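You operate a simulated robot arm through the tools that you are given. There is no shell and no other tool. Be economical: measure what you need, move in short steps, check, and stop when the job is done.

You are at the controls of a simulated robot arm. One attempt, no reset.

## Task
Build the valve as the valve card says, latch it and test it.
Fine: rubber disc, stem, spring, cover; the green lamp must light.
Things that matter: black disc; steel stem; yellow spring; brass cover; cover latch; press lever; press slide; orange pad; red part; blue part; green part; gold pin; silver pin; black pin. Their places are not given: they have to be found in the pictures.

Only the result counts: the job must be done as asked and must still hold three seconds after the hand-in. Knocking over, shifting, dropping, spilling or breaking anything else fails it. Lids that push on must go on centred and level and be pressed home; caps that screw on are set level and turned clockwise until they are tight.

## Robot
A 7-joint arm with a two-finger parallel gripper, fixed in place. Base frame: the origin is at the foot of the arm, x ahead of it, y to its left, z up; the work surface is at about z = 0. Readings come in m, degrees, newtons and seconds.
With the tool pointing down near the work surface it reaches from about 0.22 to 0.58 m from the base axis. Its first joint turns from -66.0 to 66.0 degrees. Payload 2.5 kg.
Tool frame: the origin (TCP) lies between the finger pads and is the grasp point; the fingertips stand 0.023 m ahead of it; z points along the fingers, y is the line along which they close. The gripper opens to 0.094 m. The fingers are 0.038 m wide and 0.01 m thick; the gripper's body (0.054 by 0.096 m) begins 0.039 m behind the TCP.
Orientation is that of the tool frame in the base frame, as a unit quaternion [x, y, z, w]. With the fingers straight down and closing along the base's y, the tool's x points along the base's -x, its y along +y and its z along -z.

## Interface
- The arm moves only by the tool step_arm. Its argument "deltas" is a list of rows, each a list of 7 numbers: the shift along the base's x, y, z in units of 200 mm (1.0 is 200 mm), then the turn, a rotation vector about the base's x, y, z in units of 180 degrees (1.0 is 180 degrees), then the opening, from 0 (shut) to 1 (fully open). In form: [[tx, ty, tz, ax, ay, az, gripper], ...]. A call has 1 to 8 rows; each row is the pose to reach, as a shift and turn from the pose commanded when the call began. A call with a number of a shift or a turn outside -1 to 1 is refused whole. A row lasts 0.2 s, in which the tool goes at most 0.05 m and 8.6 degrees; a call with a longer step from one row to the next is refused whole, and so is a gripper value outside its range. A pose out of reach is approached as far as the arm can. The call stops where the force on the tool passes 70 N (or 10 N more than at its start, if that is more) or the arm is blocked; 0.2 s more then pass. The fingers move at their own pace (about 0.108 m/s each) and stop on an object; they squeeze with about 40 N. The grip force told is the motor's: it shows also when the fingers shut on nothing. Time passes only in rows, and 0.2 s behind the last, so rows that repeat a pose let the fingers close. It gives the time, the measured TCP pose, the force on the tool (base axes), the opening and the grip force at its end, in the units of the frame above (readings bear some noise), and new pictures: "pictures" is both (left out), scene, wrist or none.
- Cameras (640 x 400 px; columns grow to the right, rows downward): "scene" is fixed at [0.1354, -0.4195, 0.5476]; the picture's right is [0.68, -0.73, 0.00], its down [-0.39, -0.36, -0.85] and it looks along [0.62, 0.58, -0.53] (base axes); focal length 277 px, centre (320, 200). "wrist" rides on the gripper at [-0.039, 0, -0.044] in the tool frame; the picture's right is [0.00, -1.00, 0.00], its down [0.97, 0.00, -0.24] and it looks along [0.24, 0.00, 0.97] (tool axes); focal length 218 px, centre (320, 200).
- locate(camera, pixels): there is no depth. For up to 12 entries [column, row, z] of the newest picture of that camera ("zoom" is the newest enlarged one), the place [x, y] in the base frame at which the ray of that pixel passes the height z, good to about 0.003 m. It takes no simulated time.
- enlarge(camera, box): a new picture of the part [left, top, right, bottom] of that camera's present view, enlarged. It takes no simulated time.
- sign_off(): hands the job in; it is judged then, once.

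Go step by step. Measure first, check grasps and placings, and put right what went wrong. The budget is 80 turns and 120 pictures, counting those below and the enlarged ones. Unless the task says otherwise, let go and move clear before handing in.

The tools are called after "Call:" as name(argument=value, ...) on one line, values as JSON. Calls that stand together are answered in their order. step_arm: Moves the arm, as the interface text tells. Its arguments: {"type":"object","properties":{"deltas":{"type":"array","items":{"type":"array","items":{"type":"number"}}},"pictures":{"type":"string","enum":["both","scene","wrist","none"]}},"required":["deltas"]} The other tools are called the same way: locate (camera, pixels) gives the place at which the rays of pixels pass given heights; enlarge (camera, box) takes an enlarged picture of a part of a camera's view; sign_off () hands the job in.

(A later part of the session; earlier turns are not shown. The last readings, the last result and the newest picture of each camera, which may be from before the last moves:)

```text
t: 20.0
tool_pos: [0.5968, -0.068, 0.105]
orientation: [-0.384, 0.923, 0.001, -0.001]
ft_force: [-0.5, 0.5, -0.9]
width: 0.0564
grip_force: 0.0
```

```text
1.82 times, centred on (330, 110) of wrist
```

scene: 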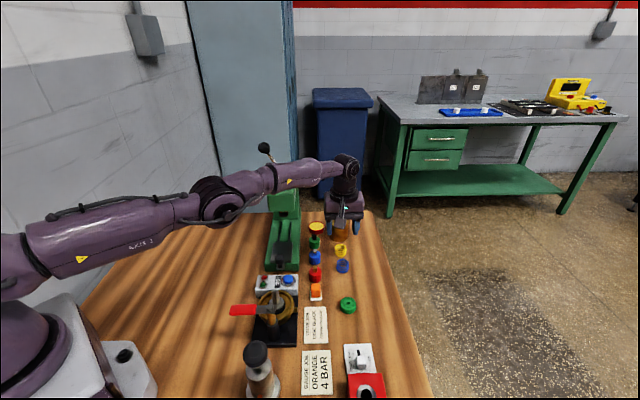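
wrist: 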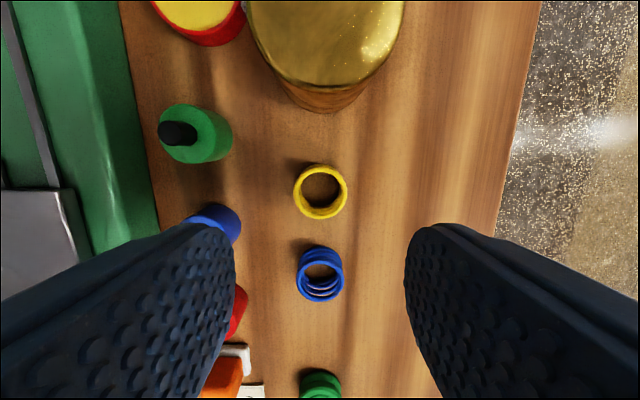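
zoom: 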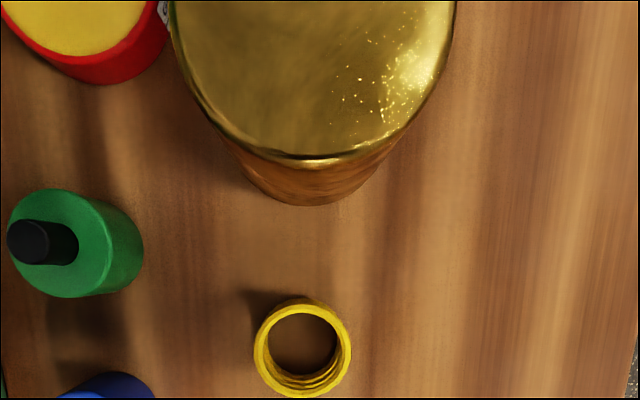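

Call:
step_arm(deltas=[[0.045, 0.045, -0.1, 0, 0, 0, 0.6], [0.045, 0.045, -0.25, 0, 0, 0, 0.6], [0.045, 0.045, -0.38, 0, 0, 0, 0.6], [0.045, 0.045, -0.38, 0, 0, 0, 0.6]], pictures="wrist")

```text
t: 21.0
tool_pos: [0.5882, -0.058, 0.0334]
orientation: [-0.383, 0.924, 0.0, 0.0]
ft_force: [-0.1, -0.6, -0.5]
width: 0.0564
grip_force: 0.1
out of reach, approached as far as the arm can: row 1, 2, 3, 4
```

wrist: 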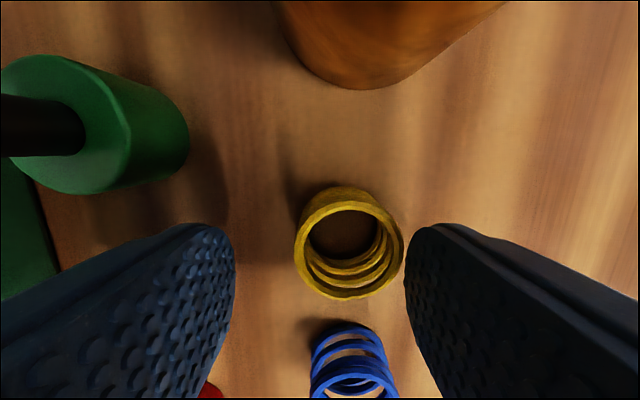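

Straight down it stops 15 mm short of the spring. I'll raise a little, tilt the tool 15° about the closing axis and see where it settles.

Call:
step_arm(deltas=[[0, 0, 0.15, 0, 0, 0, 0.6], [0, 0, 0.2, 0.03, -0.03, 0, 0.6], [0, 0, 0.2, 0.059, -0.059, 0, 0.6], [0, 0, 0.2, 0.059, -0.059, 0, 0.6]], pictures="wrist")

```text
t: 22.0
tool_pos: [0.6188, -0.0615, 0.0694]
orientation: [-0.379, 0.916, 0.05, 0.122]
ft_force: [0.2, 0.6, 0.1]
width: 0.0566
grip_force: 0.0
out of reach, approached as far as the arm can: row 1, 2, 3, 4
```

wrist: 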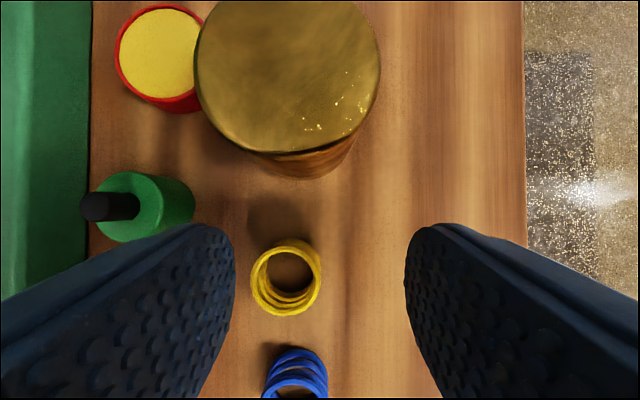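

Call:
locate(camera="wrist", pixels=[[286, 268, 0.02], [286, 278, 0.02], [286, 290, 0.0], [288, 93, 0.055], [380, 60, 0.055], [195, 60, 0.055], [300, 165, 0.0], [160, 50, 0.02], [150, 205, 0.03]])

Call:
enlarge(camera="wrist", box=[200, 140, 400, 330])

```text
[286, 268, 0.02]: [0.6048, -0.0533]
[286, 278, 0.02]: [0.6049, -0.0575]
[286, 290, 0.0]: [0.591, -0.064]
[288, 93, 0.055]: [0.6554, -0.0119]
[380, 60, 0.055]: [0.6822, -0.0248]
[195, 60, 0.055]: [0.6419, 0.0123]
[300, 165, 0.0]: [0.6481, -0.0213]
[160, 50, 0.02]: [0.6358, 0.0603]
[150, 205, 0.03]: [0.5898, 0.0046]
```

```text
2.11 times, centred on (300, 235) of wrist
```

zoom: 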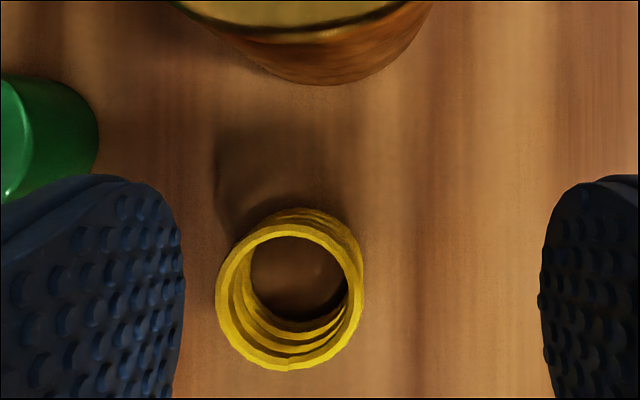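

Call:
step_arm(deltas=[[-0.05, 0.015, -0.05, 0, 0, 0, 0.55], [-0.05, 0.015, -0.09, 0, 0, 0, 0.55], [-0.05, 0.015, -0.09, 0, 0, 0, 0.55]], pictures="wrist")

```text
t: 22.8
tool_pos: [0.6165, -0.06, 0.0511]
orientation: [-0.38, 0.916, 0.05, 0.119]
ft_force: [0.3, -1.6, 0.6]
width: 0.0519
grip_force: 0.0
out of reach, approached as far as the arm can: row 1, 2, 3
```

wrist: 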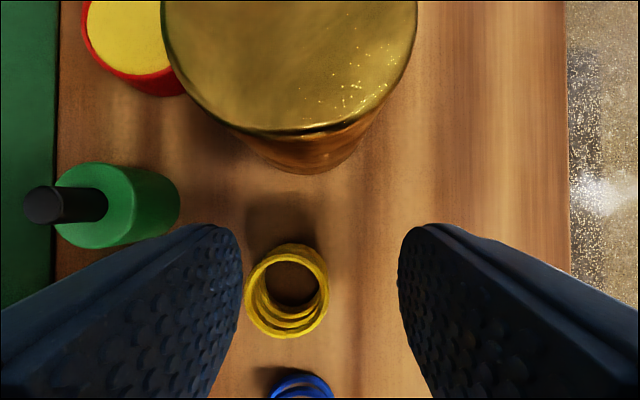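

Call:
step_arm(deltas=[[-0.1, 0.01, 0, 0, 0, 0, 0.55], [-0.1, 0.01, 0, 0, 0, 0, 0.55]], pictures="none")

```text
t: 23.4
tool_pos: [0.6173, -0.0604, 0.0491]
orientation: [-0.38, 0.916, 0.05, 0.121]
ft_force: [-0.2, 0.5, 0.1]
width: 0.0517
grip_force: 0.1
out of reach, approached as far as the arm can: row 1, 2
```

Call:
step_arm(deltas=[[-0.1, 0.0, 0.1, 0, 0, 0, 0.55], [-0.2, 0, 0.1, 0, 0, 0, 0.55], [-0.2, 0, 0.1, 0, 0, 0, 0.55]], pictures="none")

```text
t: 24.2
tool_pos: [0.6166, -0.0711, 0.0638]
orientation: [-0.379, 0.916, 0.05, 0.121]
ft_force: [0.3, 0.5, 0.0]
width: 0.0516
grip_force: 0.0
out of reach, approached as far as the arm can: row 1, 2, 3
```

Call:
step_arm(deltas=[[0, 0, 0.1, -0.03, 0.03, 0, 0.55], [0, 0, 0.2, -0.059, 0.059, 0, 0.55], [0, 0, 0.2, -0.059, 0.059, 0, 0.55]], pictures="none")

```text
t: 25.0
tool_pos: [0.5975, -0.0681, 0.1061]
orientation: [-0.383, 0.924, 0.0, -0.001]
ft_force: [-0.4, -0.4, -0.2]
width: 0.0517
grip_force: 0.0
out of reach, approached as far as the arm can: row 1, 2, 3
```

Call:
step_arm(deltas=[[-0.15, 0, 0, 0, 0, 0, 0.55], [-0.15, 0, 0, 0, 0, 0, 0.55]], pictures="none")

```text
t: 25.6
tool_pos: [0.5664, -0.0683, 0.106]
orientation: [-0.383, 0.924, -0.001, 0.0]
ft_force: [0.5, 0.2, 0.6]
width: 0.0517
grip_force: 0.1
```

Call:
step_arm(deltas=[[0, 0, 0, 0, 0, -0.042, 0.55], [0, 0, 0, 0, 0, -0.084, 0.55], [0, 0, 0, 0, 0, -0.126, 0.55], [0, 0, 0, 0, 0, -0.168, 0.55], [0, 0, 0, 0, 0, -0.21, 0.55], [0, 0, 0, 0, 0, -0.25, 0.55], [0, 0, 0, 0, 0, -0.25, 0.55]], pictures="none")

Call:
step_arm(deltas=[[0, 0, 0, 0, -0.04, 0, 0.55], [0, 0, 0, 0, -0.083, 0, 0.55], [0, 0, 0, 0, -0.083, 0, 0.55]], pictures="none")

```text
t: 27.2
tool_pos: [0.5665, -0.0656, 0.1084]
orientation: [0.0, 1.0, 0.0, -0.001]
ft_force: [0.1, 0.4, -0.4]
width: 0.0516
grip_force: 0.2
```

```text
t: 28.0
tool_pos: [0.5665, -0.0656, 0.1058]
orientation: [-0.001, 0.991, 0.0, 0.13]
ft_force: [1.1, -0.2, -0.3]
width: 0.0517
grip_force: 0.0
```

Tilt about y works here. Moving out over the spring.

Call:
step_arm(deltas=[[0.1, 0.02, 0, 0, 0, 0, 0.55], [0.19, 0.04, -0.15, 0, 0, 0, 0.55], [0.19, 0.04, -0.22, 0, 0, 0, 0.55], [0.19, 0.04, -0.22, 0, 0, 0, 0.55]], pictures="wrist")

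```text
t: 29.0
tool_pos: [0.6042, -0.0582, 0.0634]
orientation: [0.0, 0.992, 0.001, 0.129]
ft_force: [0.2, 0.4, -0.2]
width: 0.0517
grip_force: 0.0
```

wrist: 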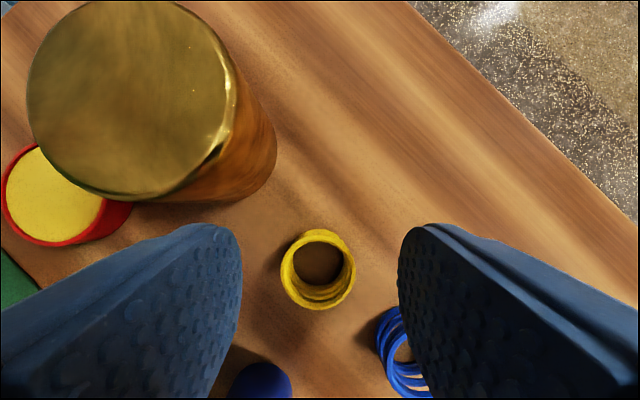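

Spring (318,268) is right under the grasp point. Descending and closing.

Call:
step_arm(deltas=[[0, 0, -0.05, 0, 0, 0, 0.47], [0, 0, -0.1, 0, 0, 0, 0.47], [0, 0, -0.152, 0, 0, 0, 0.47], [0, 0, -0.152, 0, 0, 0, 0.47]], pictures="wrist")

```text
t: 30.0
tool_pos: [0.6059, -0.0575, 0.0314]
orientation: [0.0, 0.991, 0.0, 0.13]
ft_force: [-1.2, 0.5, -0.5]
width: 0.044
grip_force: 0.1
```

wrist: 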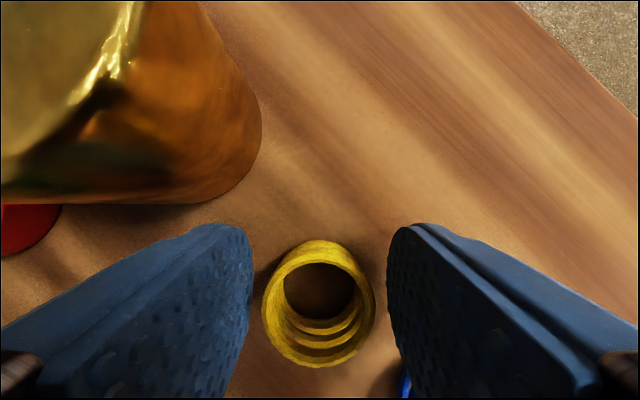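

Call:
step_arm(deltas=[[0, 0, 0, 0, 0, 0, 0.2], [0, 0, 0, 0, 0, 0, 0.2], [0, 0, 0.1, 0, 0, 0, 0.2], [0, 0, 0.3, 0, 0, 0, 0.2], [0, 0, 0.4, 0, 0, 0, 0.2]], pictures="wrist")

```text
t: 31.2
tool_pos: [0.6032, -0.0567, 0.1106]
orientation: [0.001, 0.992, 0.0, 0.13]
ft_force: [-0.7, 0.0, -0.2]
width: 0.0321
grip_force: 39.8
```

wrist: 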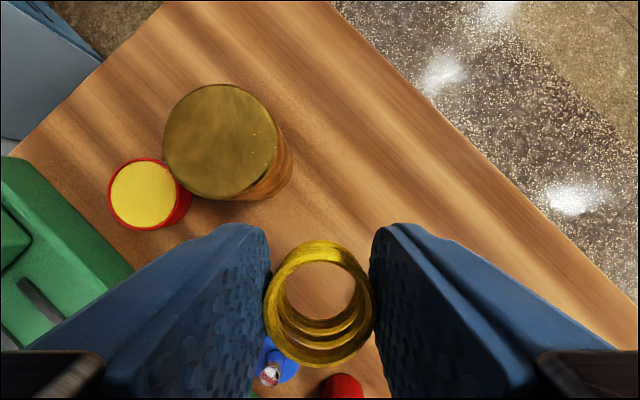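

Spring gripped. I'll set it upright on the free spot left by the stem and regrasp it with a vertical tool.

Call:
step_arm(deltas=[[-0.15, -0.15, 0, 0, 0, 0, 0.2], [-0.3, -0.3, 0, 0, 0, 0, 0.2], [-0.43, -0.445, 0, 0, 0, 0, 0.2], [-0.43, -0.445, -0.2, 0, 0, 0, 0.2], [-0.43, -0.445, -0.32, 0, 0, 0, 0.2], [-0.43, -0.445, -0.39, 0, 0, 0, 0.2], [-0.43, -0.445, -0.39, 0, 0, 0, 0.2]], pictures="wrist")

```text
t: 32.8
tool_pos: [0.5184, -0.1462, 0.0333]
orientation: [0.0, 0.991, 0.0, 0.13]
ft_force: [-0.6, 0.0, -0.6]
width: 0.0324
grip_force: 39.8
```

wrist: 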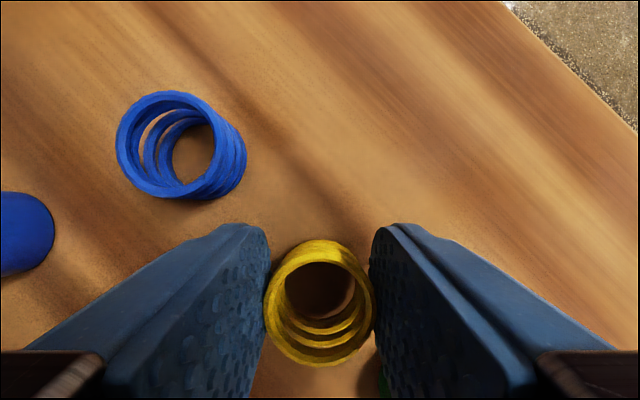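

Call:
step_arm(deltas=[[0, 0, -0.008, 0, 0, 0, 0.2], [0, 0, -0.008, 0, 0, 0, 0.43], [0, 0, -0.008, 0, 0, 0, 0.43], [0, 0, 0.1, 0, 0, 0, 0.43], [0, 0, 0.3, 0, 0.04, 0, 0.5], [0, 0, 0.45, 0, 0.083, 0, 0.5]], pictures="none")

Call:
step_arm(deltas=[[0, 0, 0, 0, 0, 0.042, 0.5], [0, 0, 0, 0, 0, 0.084, 0.5], [0, 0, 0, 0, 0, 0.126, 0.5], [0, 0, 0, 0, 0, 0.168, 0.5], [0, 0, 0, 0, 0, 0.21, 0.5], [0, 0, 0, 0, 0, 0.25, 0.5], [0, 0, 0, 0, 0, 0.25, 0.5]], pictures="wrist")

```text
t: 34.2
tool_pos: [0.5199, -0.1459, 0.1248]
orientation: [-0.001, 1.0, 0.0, -0.001]
ft_force: [0.0, 0.3, -0.4]
width: 0.0472
grip_force: 0.0
```

```text
t: 35.8
tool_pos: [0.5198, -0.1462, 0.1243]
orientation: [-0.383, 0.924, 0.0, 0.0]
ft_force: [0.2, 0.3, 0.1]
width: 0.0468
grip_force: 0.1
```

wrist: 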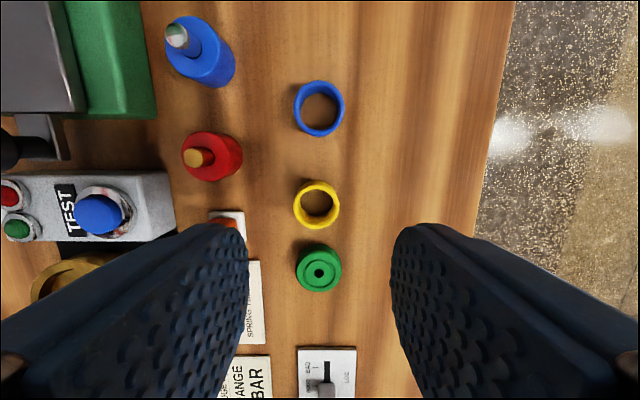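

Spring stands upright at (316,204). Grasping it vertically.

Call:
step_arm(deltas=[[-0.01, 0.01, -0.15, 0, 0, 0, 0.5], [-0.01, 0.01, -0.35, 0, 0, 0, 0.5], [-0.01, 0.01, -0.46, 0, 0, 0, 0.5], [-0.01, 0.01, -0.46, 0, 0, 0, 0.5], [-0.01, 0.01, -0.46, 0, 0, 0, 0.2], [-0.01, 0.01, -0.46, 0, 0, 0, 0.2], [-0.01, 0.01, -0.46, 0, 0, 0, 0.2]], pictures="wrist")

```text
t: 37.4
tool_pos: [0.5183, -0.1442, 0.0331]
orientation: [-0.382, 0.924, 0.0, 0.0]
ft_force: [0.5, 0.2, -0.7]
width: 0.0311
grip_force: 40.1
```

wrist: 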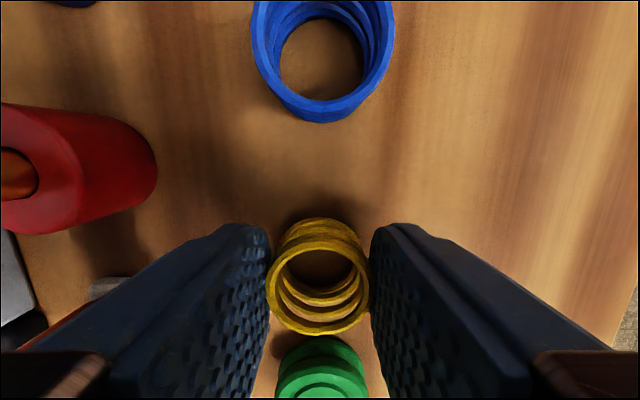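

Call:
step_arm(deltas=[[0, 0, 0.2, 0, 0, 0, 0.2], [0, 0, 0.45, 0, 0, 0, 0.2], [-0.2, 0.075, 0.55, 0, 0, 0, 0.2], [-0.4, 0.15, 0.55, 0, 0, 0, 0.2], [-0.6, 0.225, 0.55, 0, 0, 0, 0.2], [-0.82, 0.298, 0.55, 0, 0, 0, 0.2], [-0.82, 0.298, 0.55, 0, 0, 0, 0.2]], pictures="wrist")

Call:
enlarge(camera="scene", box=[250, 255, 305, 320])

Call:
enlarge(camera="wrist", box=[240, 130, 400, 330])

```text
t: 39.0
tool_pos: [0.3557, -0.0826, 0.1444]
orientation: [-0.383, 0.924, -0.001, 0.001]
ft_force: [0.2, -0.4, -1.5]
width: 0.0313
grip_force: 40.1
```

wrist: 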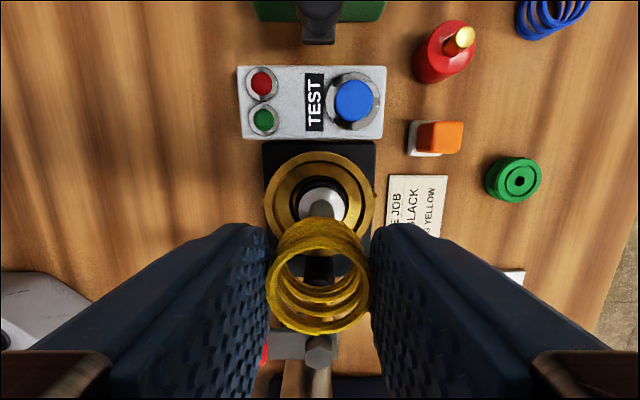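

```text
6.15 times, centred on (278, 288) of scene
```

zoom: 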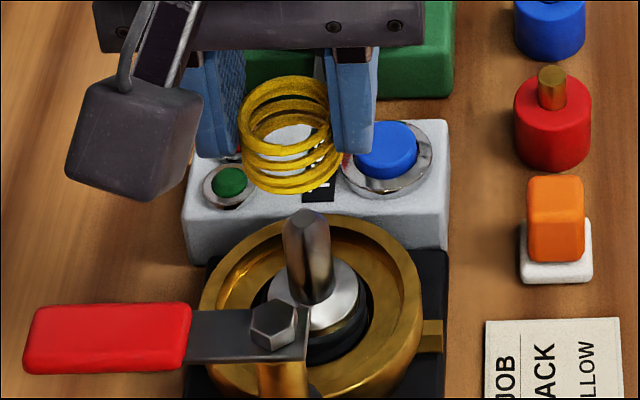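

```text
2.00 times, centred on (320, 230) of wrist
```

zoom: 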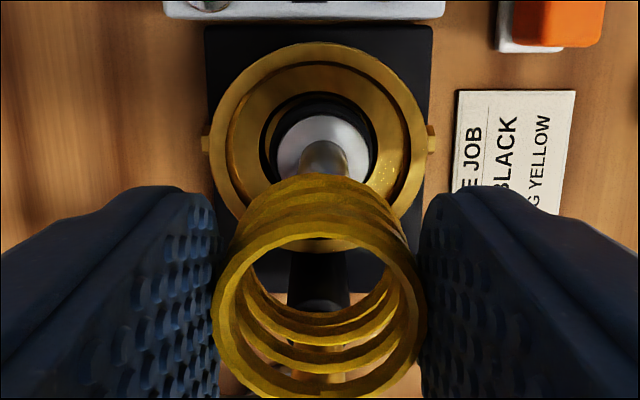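

Spring, stem and body line up (cols 290 vs. expected). Lowering the spring over the stem.

Call:
step_arm(deltas=[[0, -0.005, -0.1, 0, 0, 0, 0.2], [0, -0.005, -0.2, 0, 0, 0, 0.2], [0, -0.005, -0.29, 0, 0, 0, 0.2], [0, -0.005, -0.33, 0, 0, 0, 0.2]], pictures="wrist")

Call:
enlarge(camera="scene", box=[250, 255, 305, 320])

```text
t: 40.0
tool_pos: [0.3546, -0.0869, 0.0763]
orientation: [-0.383, 0.924, -0.001, 0.002]
ft_force: [-3.4, 0.3, 22.1]
width: 0.0316
grip_force: 40.4
```

wrist: 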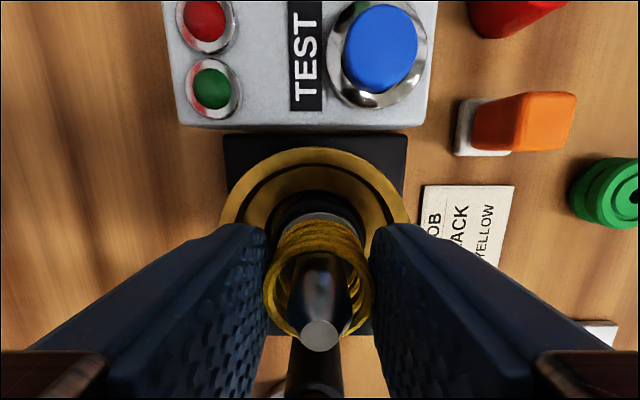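

```text
6.15 times, centred on (278, 288) of scene
```

zoom: 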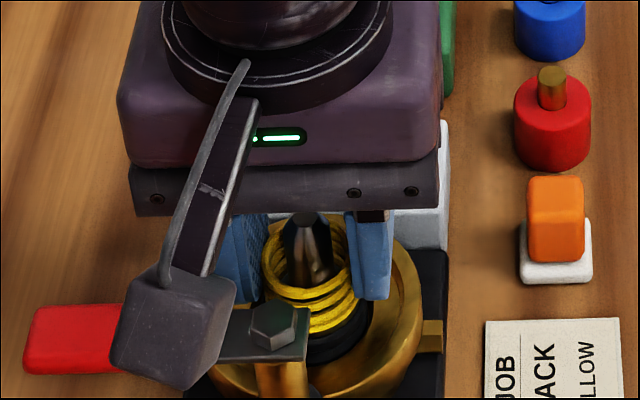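

Spring is around the rod and resting (22 N). Releasing and retreating.

Call:
step_arm(deltas=[[0, 0, 0.008, 0, 0, 0, 0.2], [0, 0, 0.008, 0, 0, 0, 0.45], [0, 0, 0.008, 0, 0, 0, 0.45], [0, 0, 0.15, 0, 0, 0, 0.45], [0, 0, 0.35, 0, 0, 0, 0.5], [0, 0, 0.45, 0, 0, 0, 0.5]], pictures="wrist")

Call:
enlarge(camera="scene", box=[250, 265, 305, 330])

Call:
enlarge(camera="scene", box=[300, 205, 370, 275])

```text
t: 41.4
tool_pos: [0.3546, -0.0865, 0.1659]
orientation: [-0.383, 0.924, 0.0, 0.0]
ft_force: [-0.2, -0.2, -0.5]
width: 0.047
grip_force: 0.1
```

wrist: 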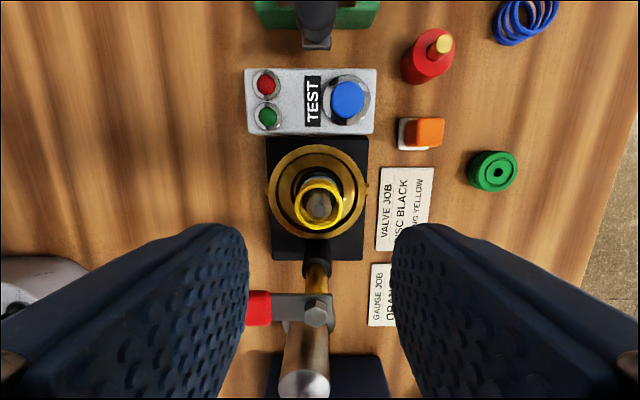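

```text
6.15 times, centred on (278, 298) of scene
```

zoom: 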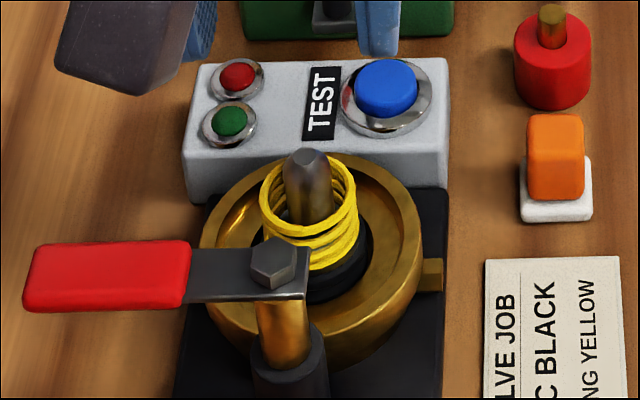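

```text
5.71 times, centred on (335, 240) of scene
```

zoom: 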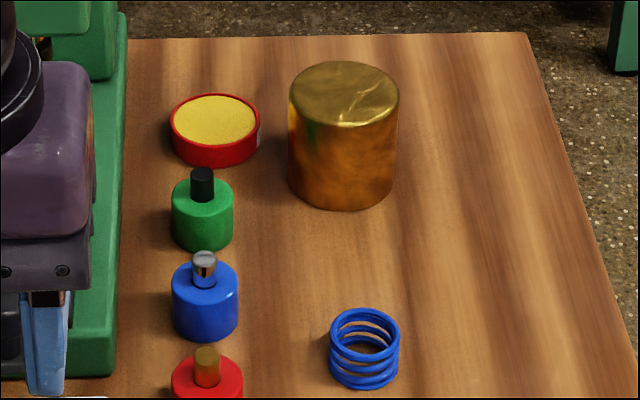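

Spring sits around the stem. Now the cover: locating it and its neighbour (red/yellow dish) precisely.

Call:
locate(camera="zoom", pixels=[[343, 96, 0.052], [343, 175, 0.0], [288, 100, 0.052], [399, 100, 0.052], [215, 120, 0.02], [215, 140, 0.0], [171, 120, 0.02], [260, 120, 0.02], [203, 225, 0.0], [365, 372, 0.0]])

```text
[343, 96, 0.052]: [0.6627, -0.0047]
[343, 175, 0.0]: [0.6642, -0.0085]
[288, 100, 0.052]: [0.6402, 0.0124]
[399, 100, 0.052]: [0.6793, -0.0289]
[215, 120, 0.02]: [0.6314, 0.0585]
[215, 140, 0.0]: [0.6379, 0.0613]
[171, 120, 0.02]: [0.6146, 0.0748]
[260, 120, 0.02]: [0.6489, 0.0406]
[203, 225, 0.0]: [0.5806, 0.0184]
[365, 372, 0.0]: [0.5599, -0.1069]
```

Cover centre ≈(0.663,-0.007), dish 72 mm away at 114°. I'll approach with the closing axis turned to 70° and the tool tilted outward, staying high first.

Call:
step_arm(deltas=[[0.05, 0.02, 0.1, 0, 0, -0.045, 0.6], [0.15, 0.05, 0.1, 0, 0, -0.09, 0.7], [0.3, 0.1, 0.1, 0, 0, -0.135, 0.75], [0.45, 0.15, 0.1, 0, 0, -0.18, 0.8], [0.6, 0.2, 0.1, 0, 0, -0.225, 0.8], [0.75, 0.25, 0.1, 0, 0, -0.27, 0.8], [0.88, 0.31, 0.0, 0, 0, -0.315, 0.8], [0.95, 0.35, 0, 0, 0, -0.361, 0.8]], pictures="none")

```text
t: 43.2
tool_pos: [0.5435, -0.0177, 0.1651]
orientation: [0.175, 0.985, 0.0, 0.0]
ft_force: [0.3, -0.2, 0.3]
width: 0.0752
grip_force: 0.3
```

Call:
step_arm(deltas=[[0.07, 0.0, 0, -0.0123, -0.034, 0, 0.8], [0.14, 0.0, 0, -0.0247, -0.068, 0, 0.8], [0.21, 0.0, -0.1, -0.037, -0.102, 0, 0.8], [0.28, 0.0, -0.2, -0.0494, -0.1358, 0, 0.8], [0.28, 0.0, -0.2, -0.0494, -0.1358, 0, 0.8]], pictures="both")

Call:
enlarge(camera="scene", box=[220, 150, 380, 290])

```text
t: 44.4
tool_pos: [0.5998, -0.0177, 0.1267]
orientation: [0.169, 0.96, -0.039, 0.222]
ft_force: [0.8, 0.2, -0.5]
width: 0.0753
grip_force: 0.1
```

scene: 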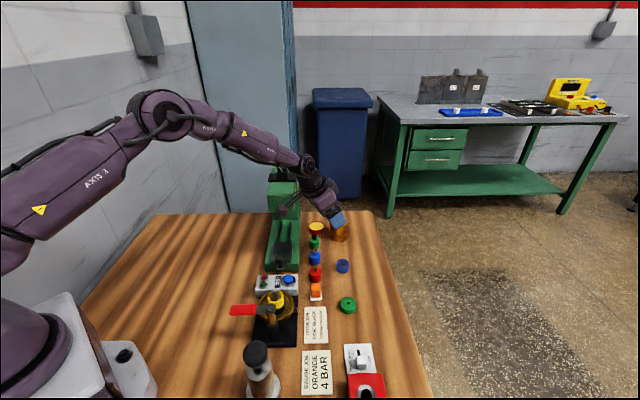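
wrist: 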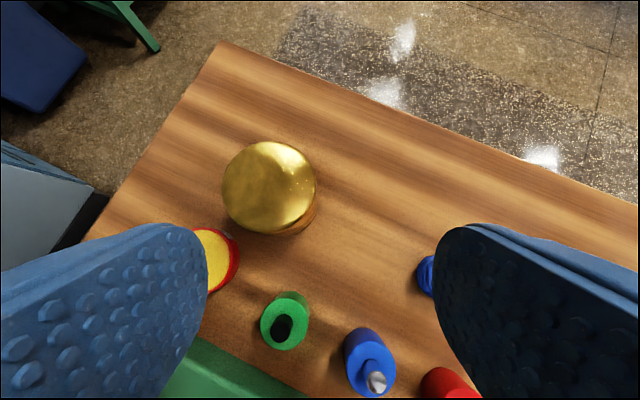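

```text
2.86 times, centred on (300, 220) of scene
```

zoom: 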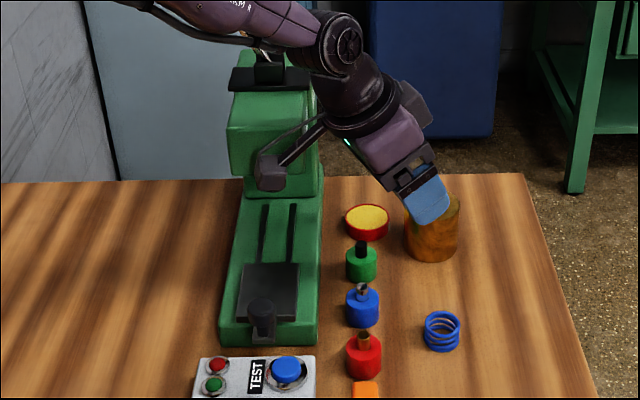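

Call:
locate(camera="zoom", pixels=[[268, 290, 0.03], [262, 310, 0.05], [222, 335, 0.0], [318, 340, 0.0], [322, 205, 0.02], [246, 190, 0.02], [318, 240, 0.02], [232, 250, 0.02], [320, 190, 0.05]])

Call:
locate(camera="wrist", pixels=[[269, 188, 0.052], [269, 232, 0.0], [215, 260, 0.02], [288, 312, 0.03]])

```text
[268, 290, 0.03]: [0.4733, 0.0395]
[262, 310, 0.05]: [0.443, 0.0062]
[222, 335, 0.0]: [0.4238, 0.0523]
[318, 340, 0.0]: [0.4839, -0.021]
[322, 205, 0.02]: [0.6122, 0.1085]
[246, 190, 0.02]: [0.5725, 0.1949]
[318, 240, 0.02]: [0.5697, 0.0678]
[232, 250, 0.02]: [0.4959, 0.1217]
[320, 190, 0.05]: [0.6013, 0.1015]
```

```text
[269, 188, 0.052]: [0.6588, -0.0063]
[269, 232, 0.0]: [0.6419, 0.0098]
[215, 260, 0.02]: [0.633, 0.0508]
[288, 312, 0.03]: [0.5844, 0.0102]
```

Call:
step_arm(deltas=[[0.15, 0.03, 0, 0, 0, 0, 0.82], [0.286, 0.0635, 0, 0, 0, 0, 0.82], [0.286, 0.0635, -0.1, 0, 0, 0, 0.82], [0.286, 0.0635, -0.2, 0, 0, 0, 0.82], [0.286, 0.0635, -0.2, 0, 0, 0, 0.82]], pictures="wrist")

```text
t: 44.9
tool_pos: [0.6296, -0.0172, 0.1206]
orientation: [0.16, 0.964, -0.053, 0.205]
ft_force: [-2.0, -1.8, -1.4]
width: 0.077
grip_force: 0.0
stopped in row 2: the force on the tool passed its limit (the readings are from after the stop); the commanded pose is now the measured one
```

wrist: 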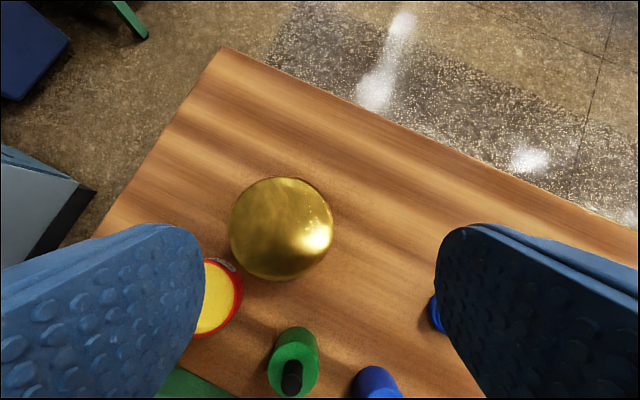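

It hit something; checking the scene for what touched.

Call:
enlarge(camera="scene", box=[200, 110, 380, 290])

```text
2.22 times, centred on (290, 200) of scene
```

zoom: 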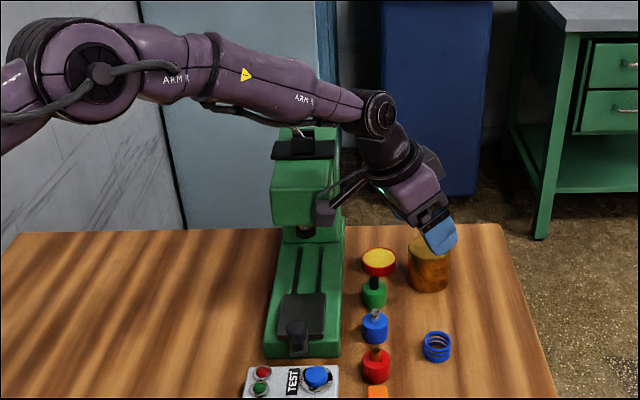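

The hanging box on the hand (toward the press head) was the likely contact; press looks in place. I'll back off, square the tool to yaw 0 with a 26° outward tilt (moves the box away from the press).

Call:
step_arm(deltas=[[-0.1, -0.05, 0.05, 0, 0, 0, 0.82], [-0.2, -0.1, 0.15, 0.0033, -0.0037, 0.0358, 0.82], [-0.2, -0.1, 0.15, 0.0067, -0.0073, 0.0715, 0.82], [-0.2, -0.1, 0.15, 0.01, -0.011, 0.1073, 0.82], [-0.2, -0.1, 0.15, 0.01, -0.011, 0.1073, 0.82]], pictures="both")

Call:
enlarge(camera="scene", box=[220, 110, 380, 290])

```text
t: 46.1
tool_pos: [0.5907, -0.0358, 0.1507]
orientation: [0.0, 0.974, 0.001, 0.226]
ft_force: [-0.5, 0.1, 0.3]
width: 0.0772
grip_force: 0.0
```

scene: 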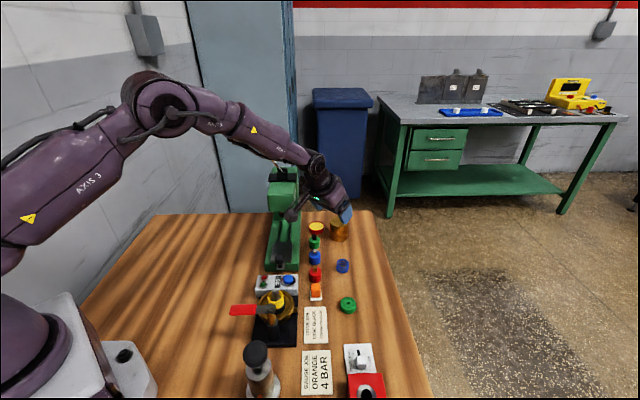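
wrist: 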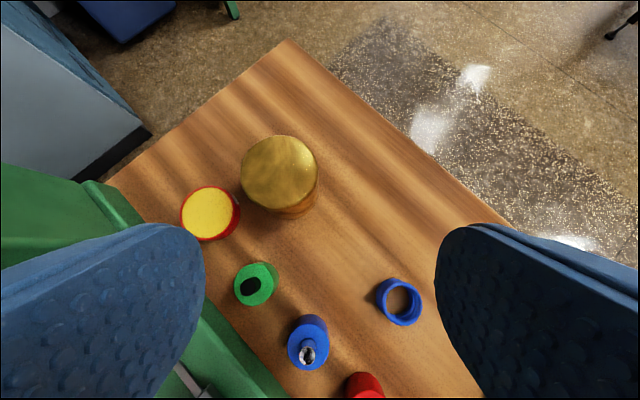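

```text
2.22 times, centred on (300, 200) of scene
```

zoom: 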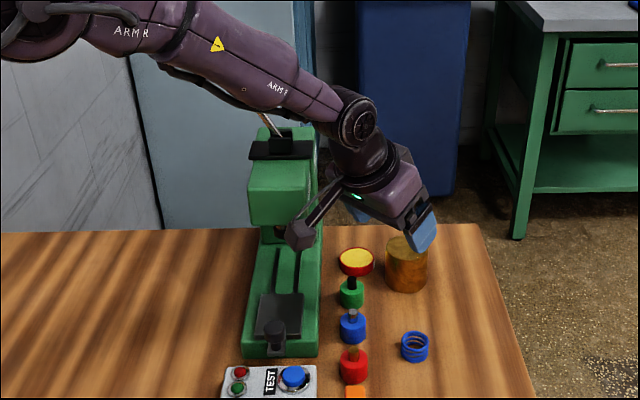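

Call:
locate(camera="wrist", pixels=[[278, 172, 0.052], [289, 197, 0.0], [240, 172, 0.052], [317, 172, 0.052], [209, 214, 0.013]])

Call:
step_arm(deltas=[[0.1, 0.04, 0, 0, 0, 0, 0.82], [0.2, 0.1, 0, 0, 0, 0, 0.82], [0.27, 0.14, -0.05, 0, 0, 0, 0.82], [0.32, 0.14, -0.1, 0, 0, 0, 0.82], [0.32, 0.14, -0.15, 0, 0, 0, 0.82], [0.32, 0.14, -0.15, 0, 0, 0, 0.82]], pictures="wrist")

```text
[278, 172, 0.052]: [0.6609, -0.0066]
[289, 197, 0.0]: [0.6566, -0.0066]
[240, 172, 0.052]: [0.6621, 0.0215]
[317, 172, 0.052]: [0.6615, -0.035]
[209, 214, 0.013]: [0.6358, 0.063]
```

```text
t: 47.5
tool_pos: [0.6543, -0.0067, 0.1214]
orientation: [0.001, 0.974, 0.0, 0.225]
ft_force: [0.4, 0.0, 0.3]
width: 0.0772
grip_force: 0.0
```

wrist: 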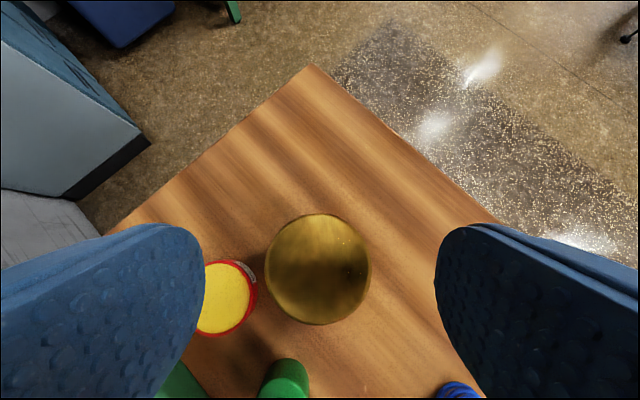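

No contact now and cover is centred (317,268). Descending to grip the upper part of the cover.

Call:
step_arm(deltas=[[0.013, 0.003, -0.1, 0, 0, 0, 0.75], [0.013, 0.003, -0.2, 0, 0, 0, 0.75], [0.013, 0.003, -0.3, 0, 0, 0, 0.75], [0.013, 0.003, -0.36, 0, 0, 0, 0.75], [0.013, 0.003, -0.36, 0, 0, 0, 0.75]], pictures="both")

Call:
enlarge(camera="scene", box=[260, 170, 380, 290])

```text
t: 48.7
tool_pos: [0.6564, -0.0077, 0.0483]
orientation: [0.001, 0.974, 0.001, 0.225]
ft_force: [0.7, -0.3, 0.4]
width: 0.0702
grip_force: 0.1
```

scene: 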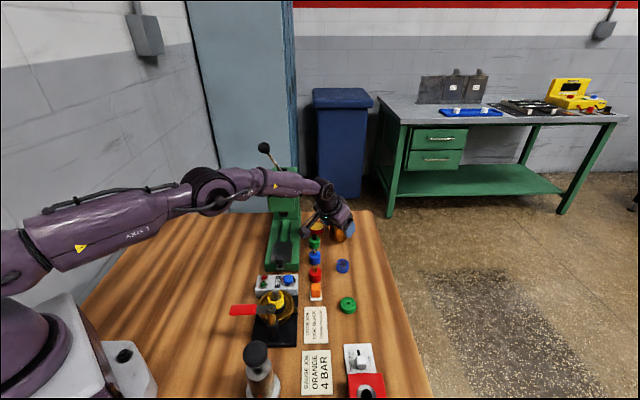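
wrist: 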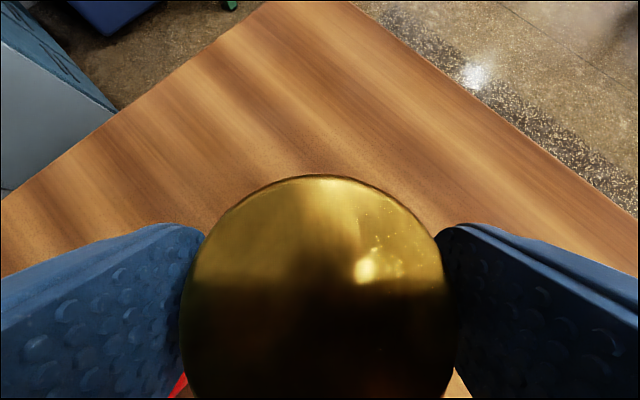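

```text
3.33 times, centred on (320, 230) of scene
```

zoom: 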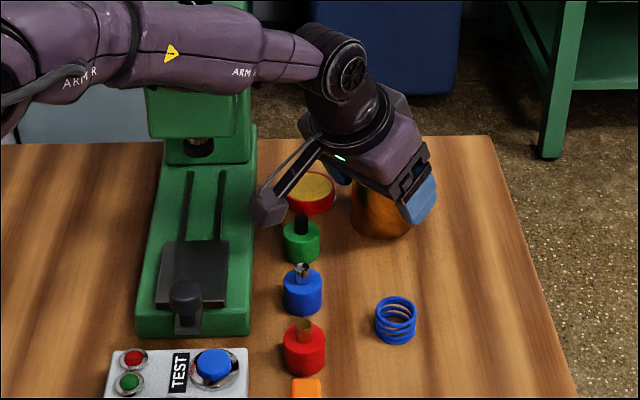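

Call:
step_arm(deltas=[[0, 0, 0, 0, 0, 0, 0.4], [0, 0, 0, 0, 0, 0, 0.4], [0, 0, 0, 0, 0, 0, 0.4], [0, 0, 0.1, 0, 0, 0, 0.4], [0, 0, 0.25, 0, 0, 0, 0.4], [-0.05, -0.05, 0.35, 0, 0, 0, 0.4], [-0.15, -0.2, 0.4, 0, 0, 0, 0.4], [-0.3, -0.4, 0.4, 0, 0, 0, 0.4]], pictures="both")

```text
t: 50.5
tool_pos: [0.5944, -0.0857, 0.1343]
orientation: [-0.001, 0.974, 0.002, 0.225]
ft_force: [0.6, 0.4, -2.0]
width: 0.0576
grip_force: 40.4
```

scene: 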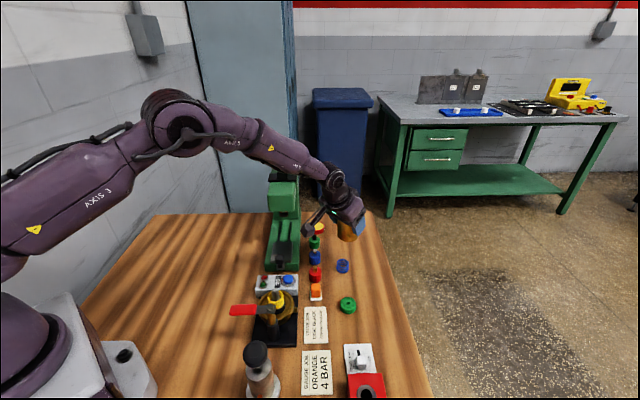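
wrist: 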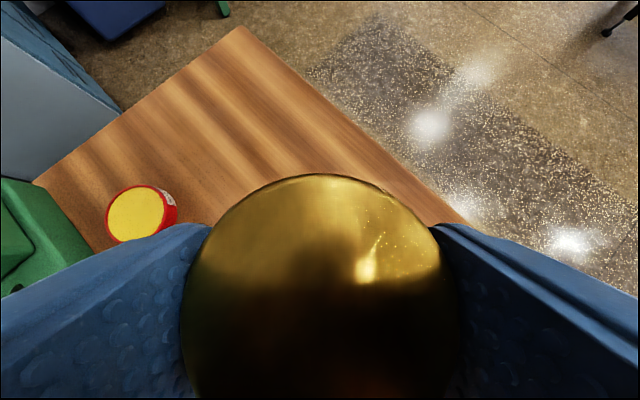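

Cover is held (0.0576). Setting it upright on the free area at about (0.545,-0.165) for a vertical regrasp.

Call:
step_arm(deltas=[[-0.13, -0.2, 0, 0, 0, 0, 0.4], [-0.27, -0.395, 0, 0, 0, 0, 0.4], [-0.27, -0.395, -0.15, 0, 0, 0, 0.4], [-0.27, -0.395, -0.28, 0, 0, 0, 0.4], [-0.27, -0.395, -0.36, 0, 0, 0, 0.4], [-0.27, -0.395, -0.395, 0, 0, 0, 0.4], [-0.27, -0.395, -0.395, 0, 0, 0, 0.4]], pictures="none")

Call:
enlarge(camera="scene", box=[290, 230, 410, 350])

```text
t: 52.1
tool_pos: [0.5423, -0.1672, 0.0526]
orientation: [0.001, 0.974, 0.001, 0.225]
ft_force: [-0.7, -0.6, -1.5]
width: 0.0577
grip_force: 40.4
```

```text
3.33 times, centred on (350, 290) of scene
```

zoom: 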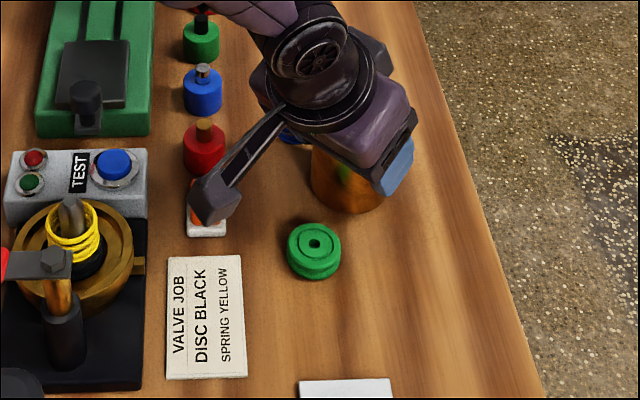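

Call:
step_arm(deltas=[[0, 0, -0.008, 0, 0, 0, 0.4], [0, 0, -0.008, 0, 0, 0, 0.4]], pictures="none")

```text
t: 52.7
tool_pos: [0.5418, -0.1673, 0.0493]
orientation: [0.001, 0.974, 0.001, 0.225]
ft_force: [0.1, 1.1, -1.9]
width: 0.0574
grip_force: 39.8
```

Call:
step_arm(deltas=[[0, 0, -0.006, 0, 0, 0, 0.4], [0, 0, -0.006, 0, 0, 0, 0.4]], pictures="none")

```text
t: 53.3
tool_pos: [0.5427, -0.1675, 0.0491]
orientation: [0.001, 0.974, 0.0, 0.224]
ft_force: [1.0, 0.3, -0.9]
width: 0.0578
grip_force: 39.7
```

Call:
step_arm(deltas=[[0, 0, -0.002, 0, 0, 0, 0.4], [0, 0, -0.002, 0, 0, 0, 0.75], [0, 0, -0.002, 0, 0, 0, 0.75], [0, 0, 0.15, 0, 0, 0, 0.75], [0, 0, 0.3, 0, 0.045, 0, 0.8], [0, 0, 0.45, 0, 0.09, 0, 0.8], [0, 0, 0.5, 0, 0.13, 0, 0.8]], pictures="none")

Call:
enlarge(camera="scene", box=[290, 230, 410, 350])

```text
t: 54.9
tool_pos: [0.543, -0.1671, 0.1472]
orientation: [0.001, 1.0, 0.001, 0.022]
ft_force: [0.4, -0.1, -0.2]
width: 0.0751
grip_force: 0.0
```

```text
3.33 times, centred on (350, 290) of scene
```

zoom: 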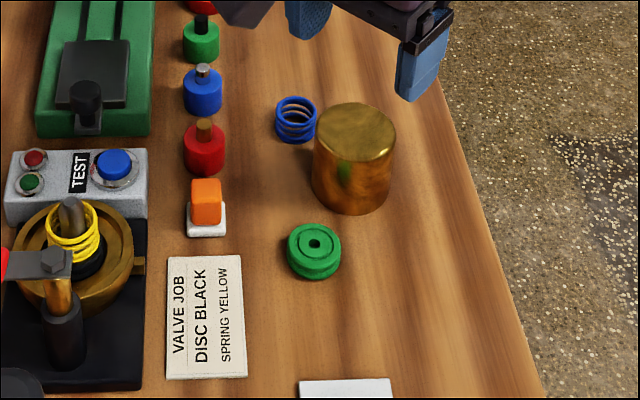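

Cover stands upright. Untilting fully and turning to 45° yaw above it.

Call:
step_arm(deltas=[[0, 0, 0, 0, 0.0141, 0, 0.8], [0, 0, 0, 0, 0.0141, 0, 0.8]], pictures="none")

Call:
step_arm(deltas=[[0, 0, 0, 0, 0, 0.042, 0.8], [0, 0, 0, 0, 0, 0.084, 0.8], [0, 0, 0, 0, 0, 0.126, 0.8], [0, 0, 0, 0, 0, 0.168, 0.8], [0, 0, 0, 0, 0, 0.21, 0.8], [0, 0, 0, 0, 0, 0.25, 0.8], [0, 0, 0, 0, 0, 0.25, 0.8]], pictures="wrist")

Call:
locate(camera="scene", pixels=[[356, 270, 0.052], [356, 285, 0.0]])

```text
t: 55.5
tool_pos: [0.5435, -0.1664, 0.1468]
orientation: [0.001, 1.0, 0.0, 0.002]
ft_force: [0.2, -0.1, -0.4]
width: 0.0752
grip_force: 0.1
```

```text
t: 57.1
tool_pos: [0.5436, -0.1657, 0.147]
orientation: [-0.384, 0.923, 0.0, 0.001]
ft_force: [-1.0, -0.3, -0.3]
width: 0.0751
grip_force: 0.0
```

wrist: 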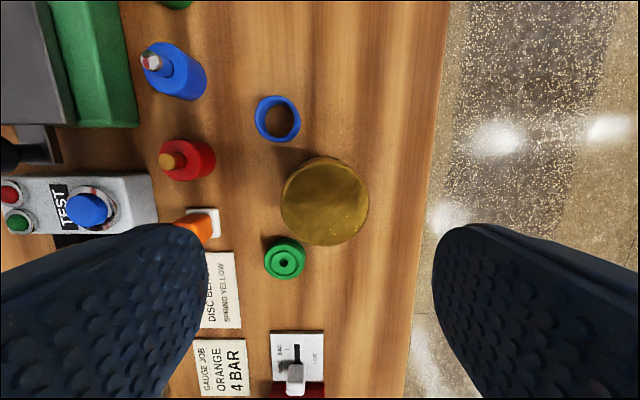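

```text
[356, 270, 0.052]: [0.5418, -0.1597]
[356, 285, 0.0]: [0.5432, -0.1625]
```

Call:
step_arm(deltas=[[0.025, 0.0025, -0.15, 0, 0, 0, 0.8], [0.025, 0.0025, -0.35, 0, 0, 0, 0.8], [0.025, 0.0025, -0.48, 0, 0, 0, 0.8], [0.025, 0.0025, -0.48, 0, 0, 0, 0.8], [0.025, 0.0025, -0.48, 0, 0, 0, 0.45], [0.025, 0.0025, -0.48, 0, 0, 0, 0.45], [0.025, 0.0025, -0.48, 0, 0, 0, 0.45]], pictures="wrist")

```text
t: 58.7
tool_pos: [0.5496, -0.1663, 0.0494]
orientation: [-0.382, 0.924, 0.001, 0.0]
ft_force: [0.0, 0.7, -0.7]
width: 0.0574
grip_force: 40.4
```

wrist: 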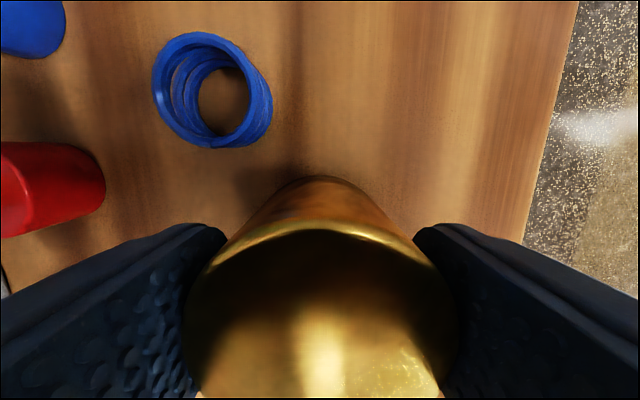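

Call:
step_arm(deltas=[[0, 0, 0.2, 0, 0, 0, 0.45], [0, 0, 0.4, 0, 0, 0, 0.45], [-0.15, 0.07, 0.56, 0, 0, 0, 0.45], [-0.35, 0.15, 0.56, 0, 0, 0, 0.45], [-0.55, 0.24, 0.56, 0, 0, 0, 0.45], [-0.75, 0.32, 0.56, 0, 0, 0, 0.45], [-0.965, 0.415, 0.56, 0, 0, 0, 0.45], [-0.965, 0.415, 0.56, 0, 0, 0, 0.45]], pictures="wrist")

Call:
enlarge(camera="scene", box=[245, 245, 310, 325])

Call:
enlarge(camera="wrist", box=[240, 110, 400, 240])

```text
t: 60.5
tool_pos: [0.3519, -0.0819, 0.1643]
orientation: [-0.382, 0.924, 0.0, 0.001]
ft_force: [0.0, -0.9, -2.6]
width: 0.0574
grip_force: 40.1
```

wrist: 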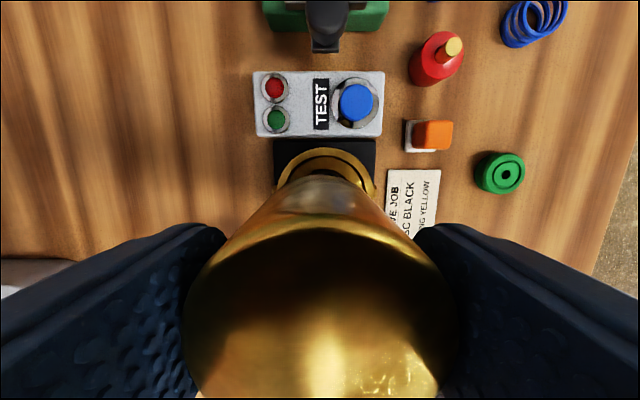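

```text
5.00 times, centred on (278, 285) of scene
```

zoom: 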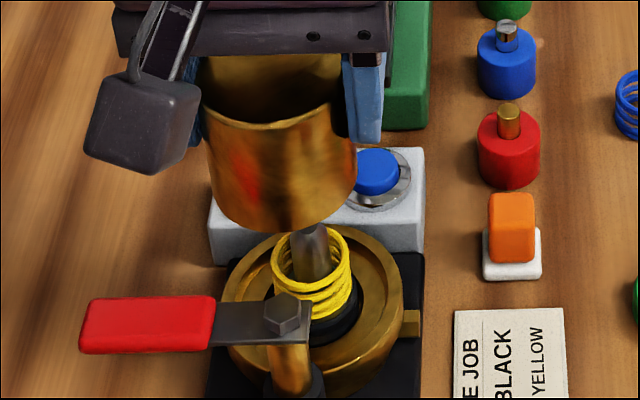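

```text
3.08 times, centred on (320, 175) of wrist
```

zoom: 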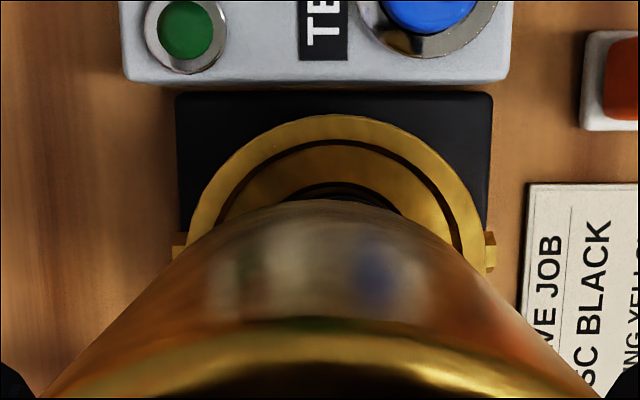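

Body centre is ~4 mm right and cover ~3 mm behind; correcting and lowering to just above the stem top.

Call:
step_arm(deltas=[[0.024, -0.004, 0, 0, 0, 0, 0.45], [0.024, -0.004, -0.1, 0, 0, 0, 0.45], [0.024, -0.004, -0.1, 0, 0, 0, 0.45]], pictures="wrist")

Call:
enlarge(camera="scene", box=[245, 245, 310, 325])

Call:
enlarge(camera="wrist", box=[240, 110, 400, 240])

```text
t: 61.3
tool_pos: [0.3593, -0.0831, 0.1427]
orientation: [-0.383, 0.924, 0.001, 0.001]
ft_force: [-0.5, -0.7, -1.6]
width: 0.0573
grip_force: 39.9
```

wrist: 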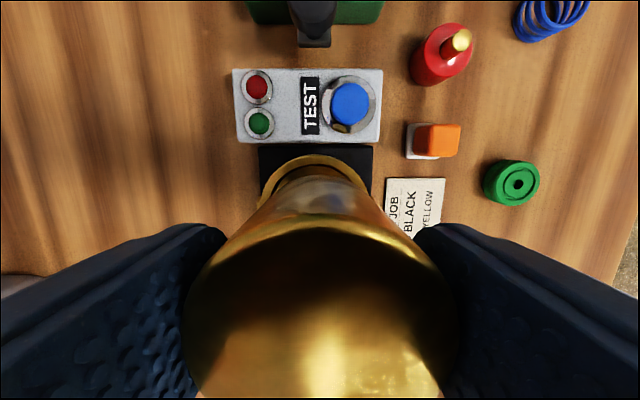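

```text
5.00 times, centred on (278, 285) of scene
```

zoom: 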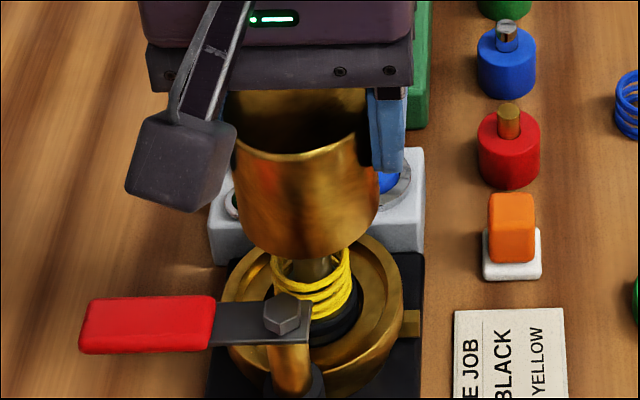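

```text
3.08 times, centred on (320, 175) of wrist
```

zoom: 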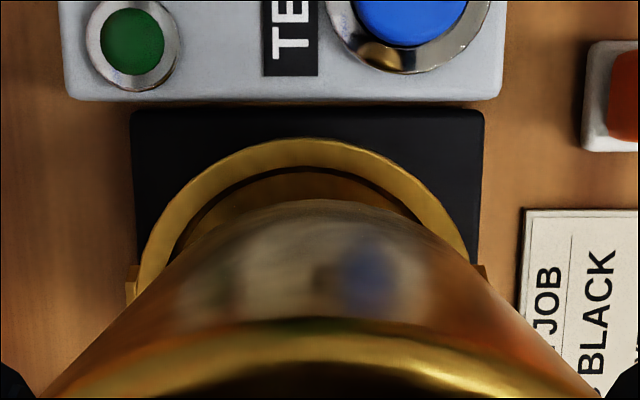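

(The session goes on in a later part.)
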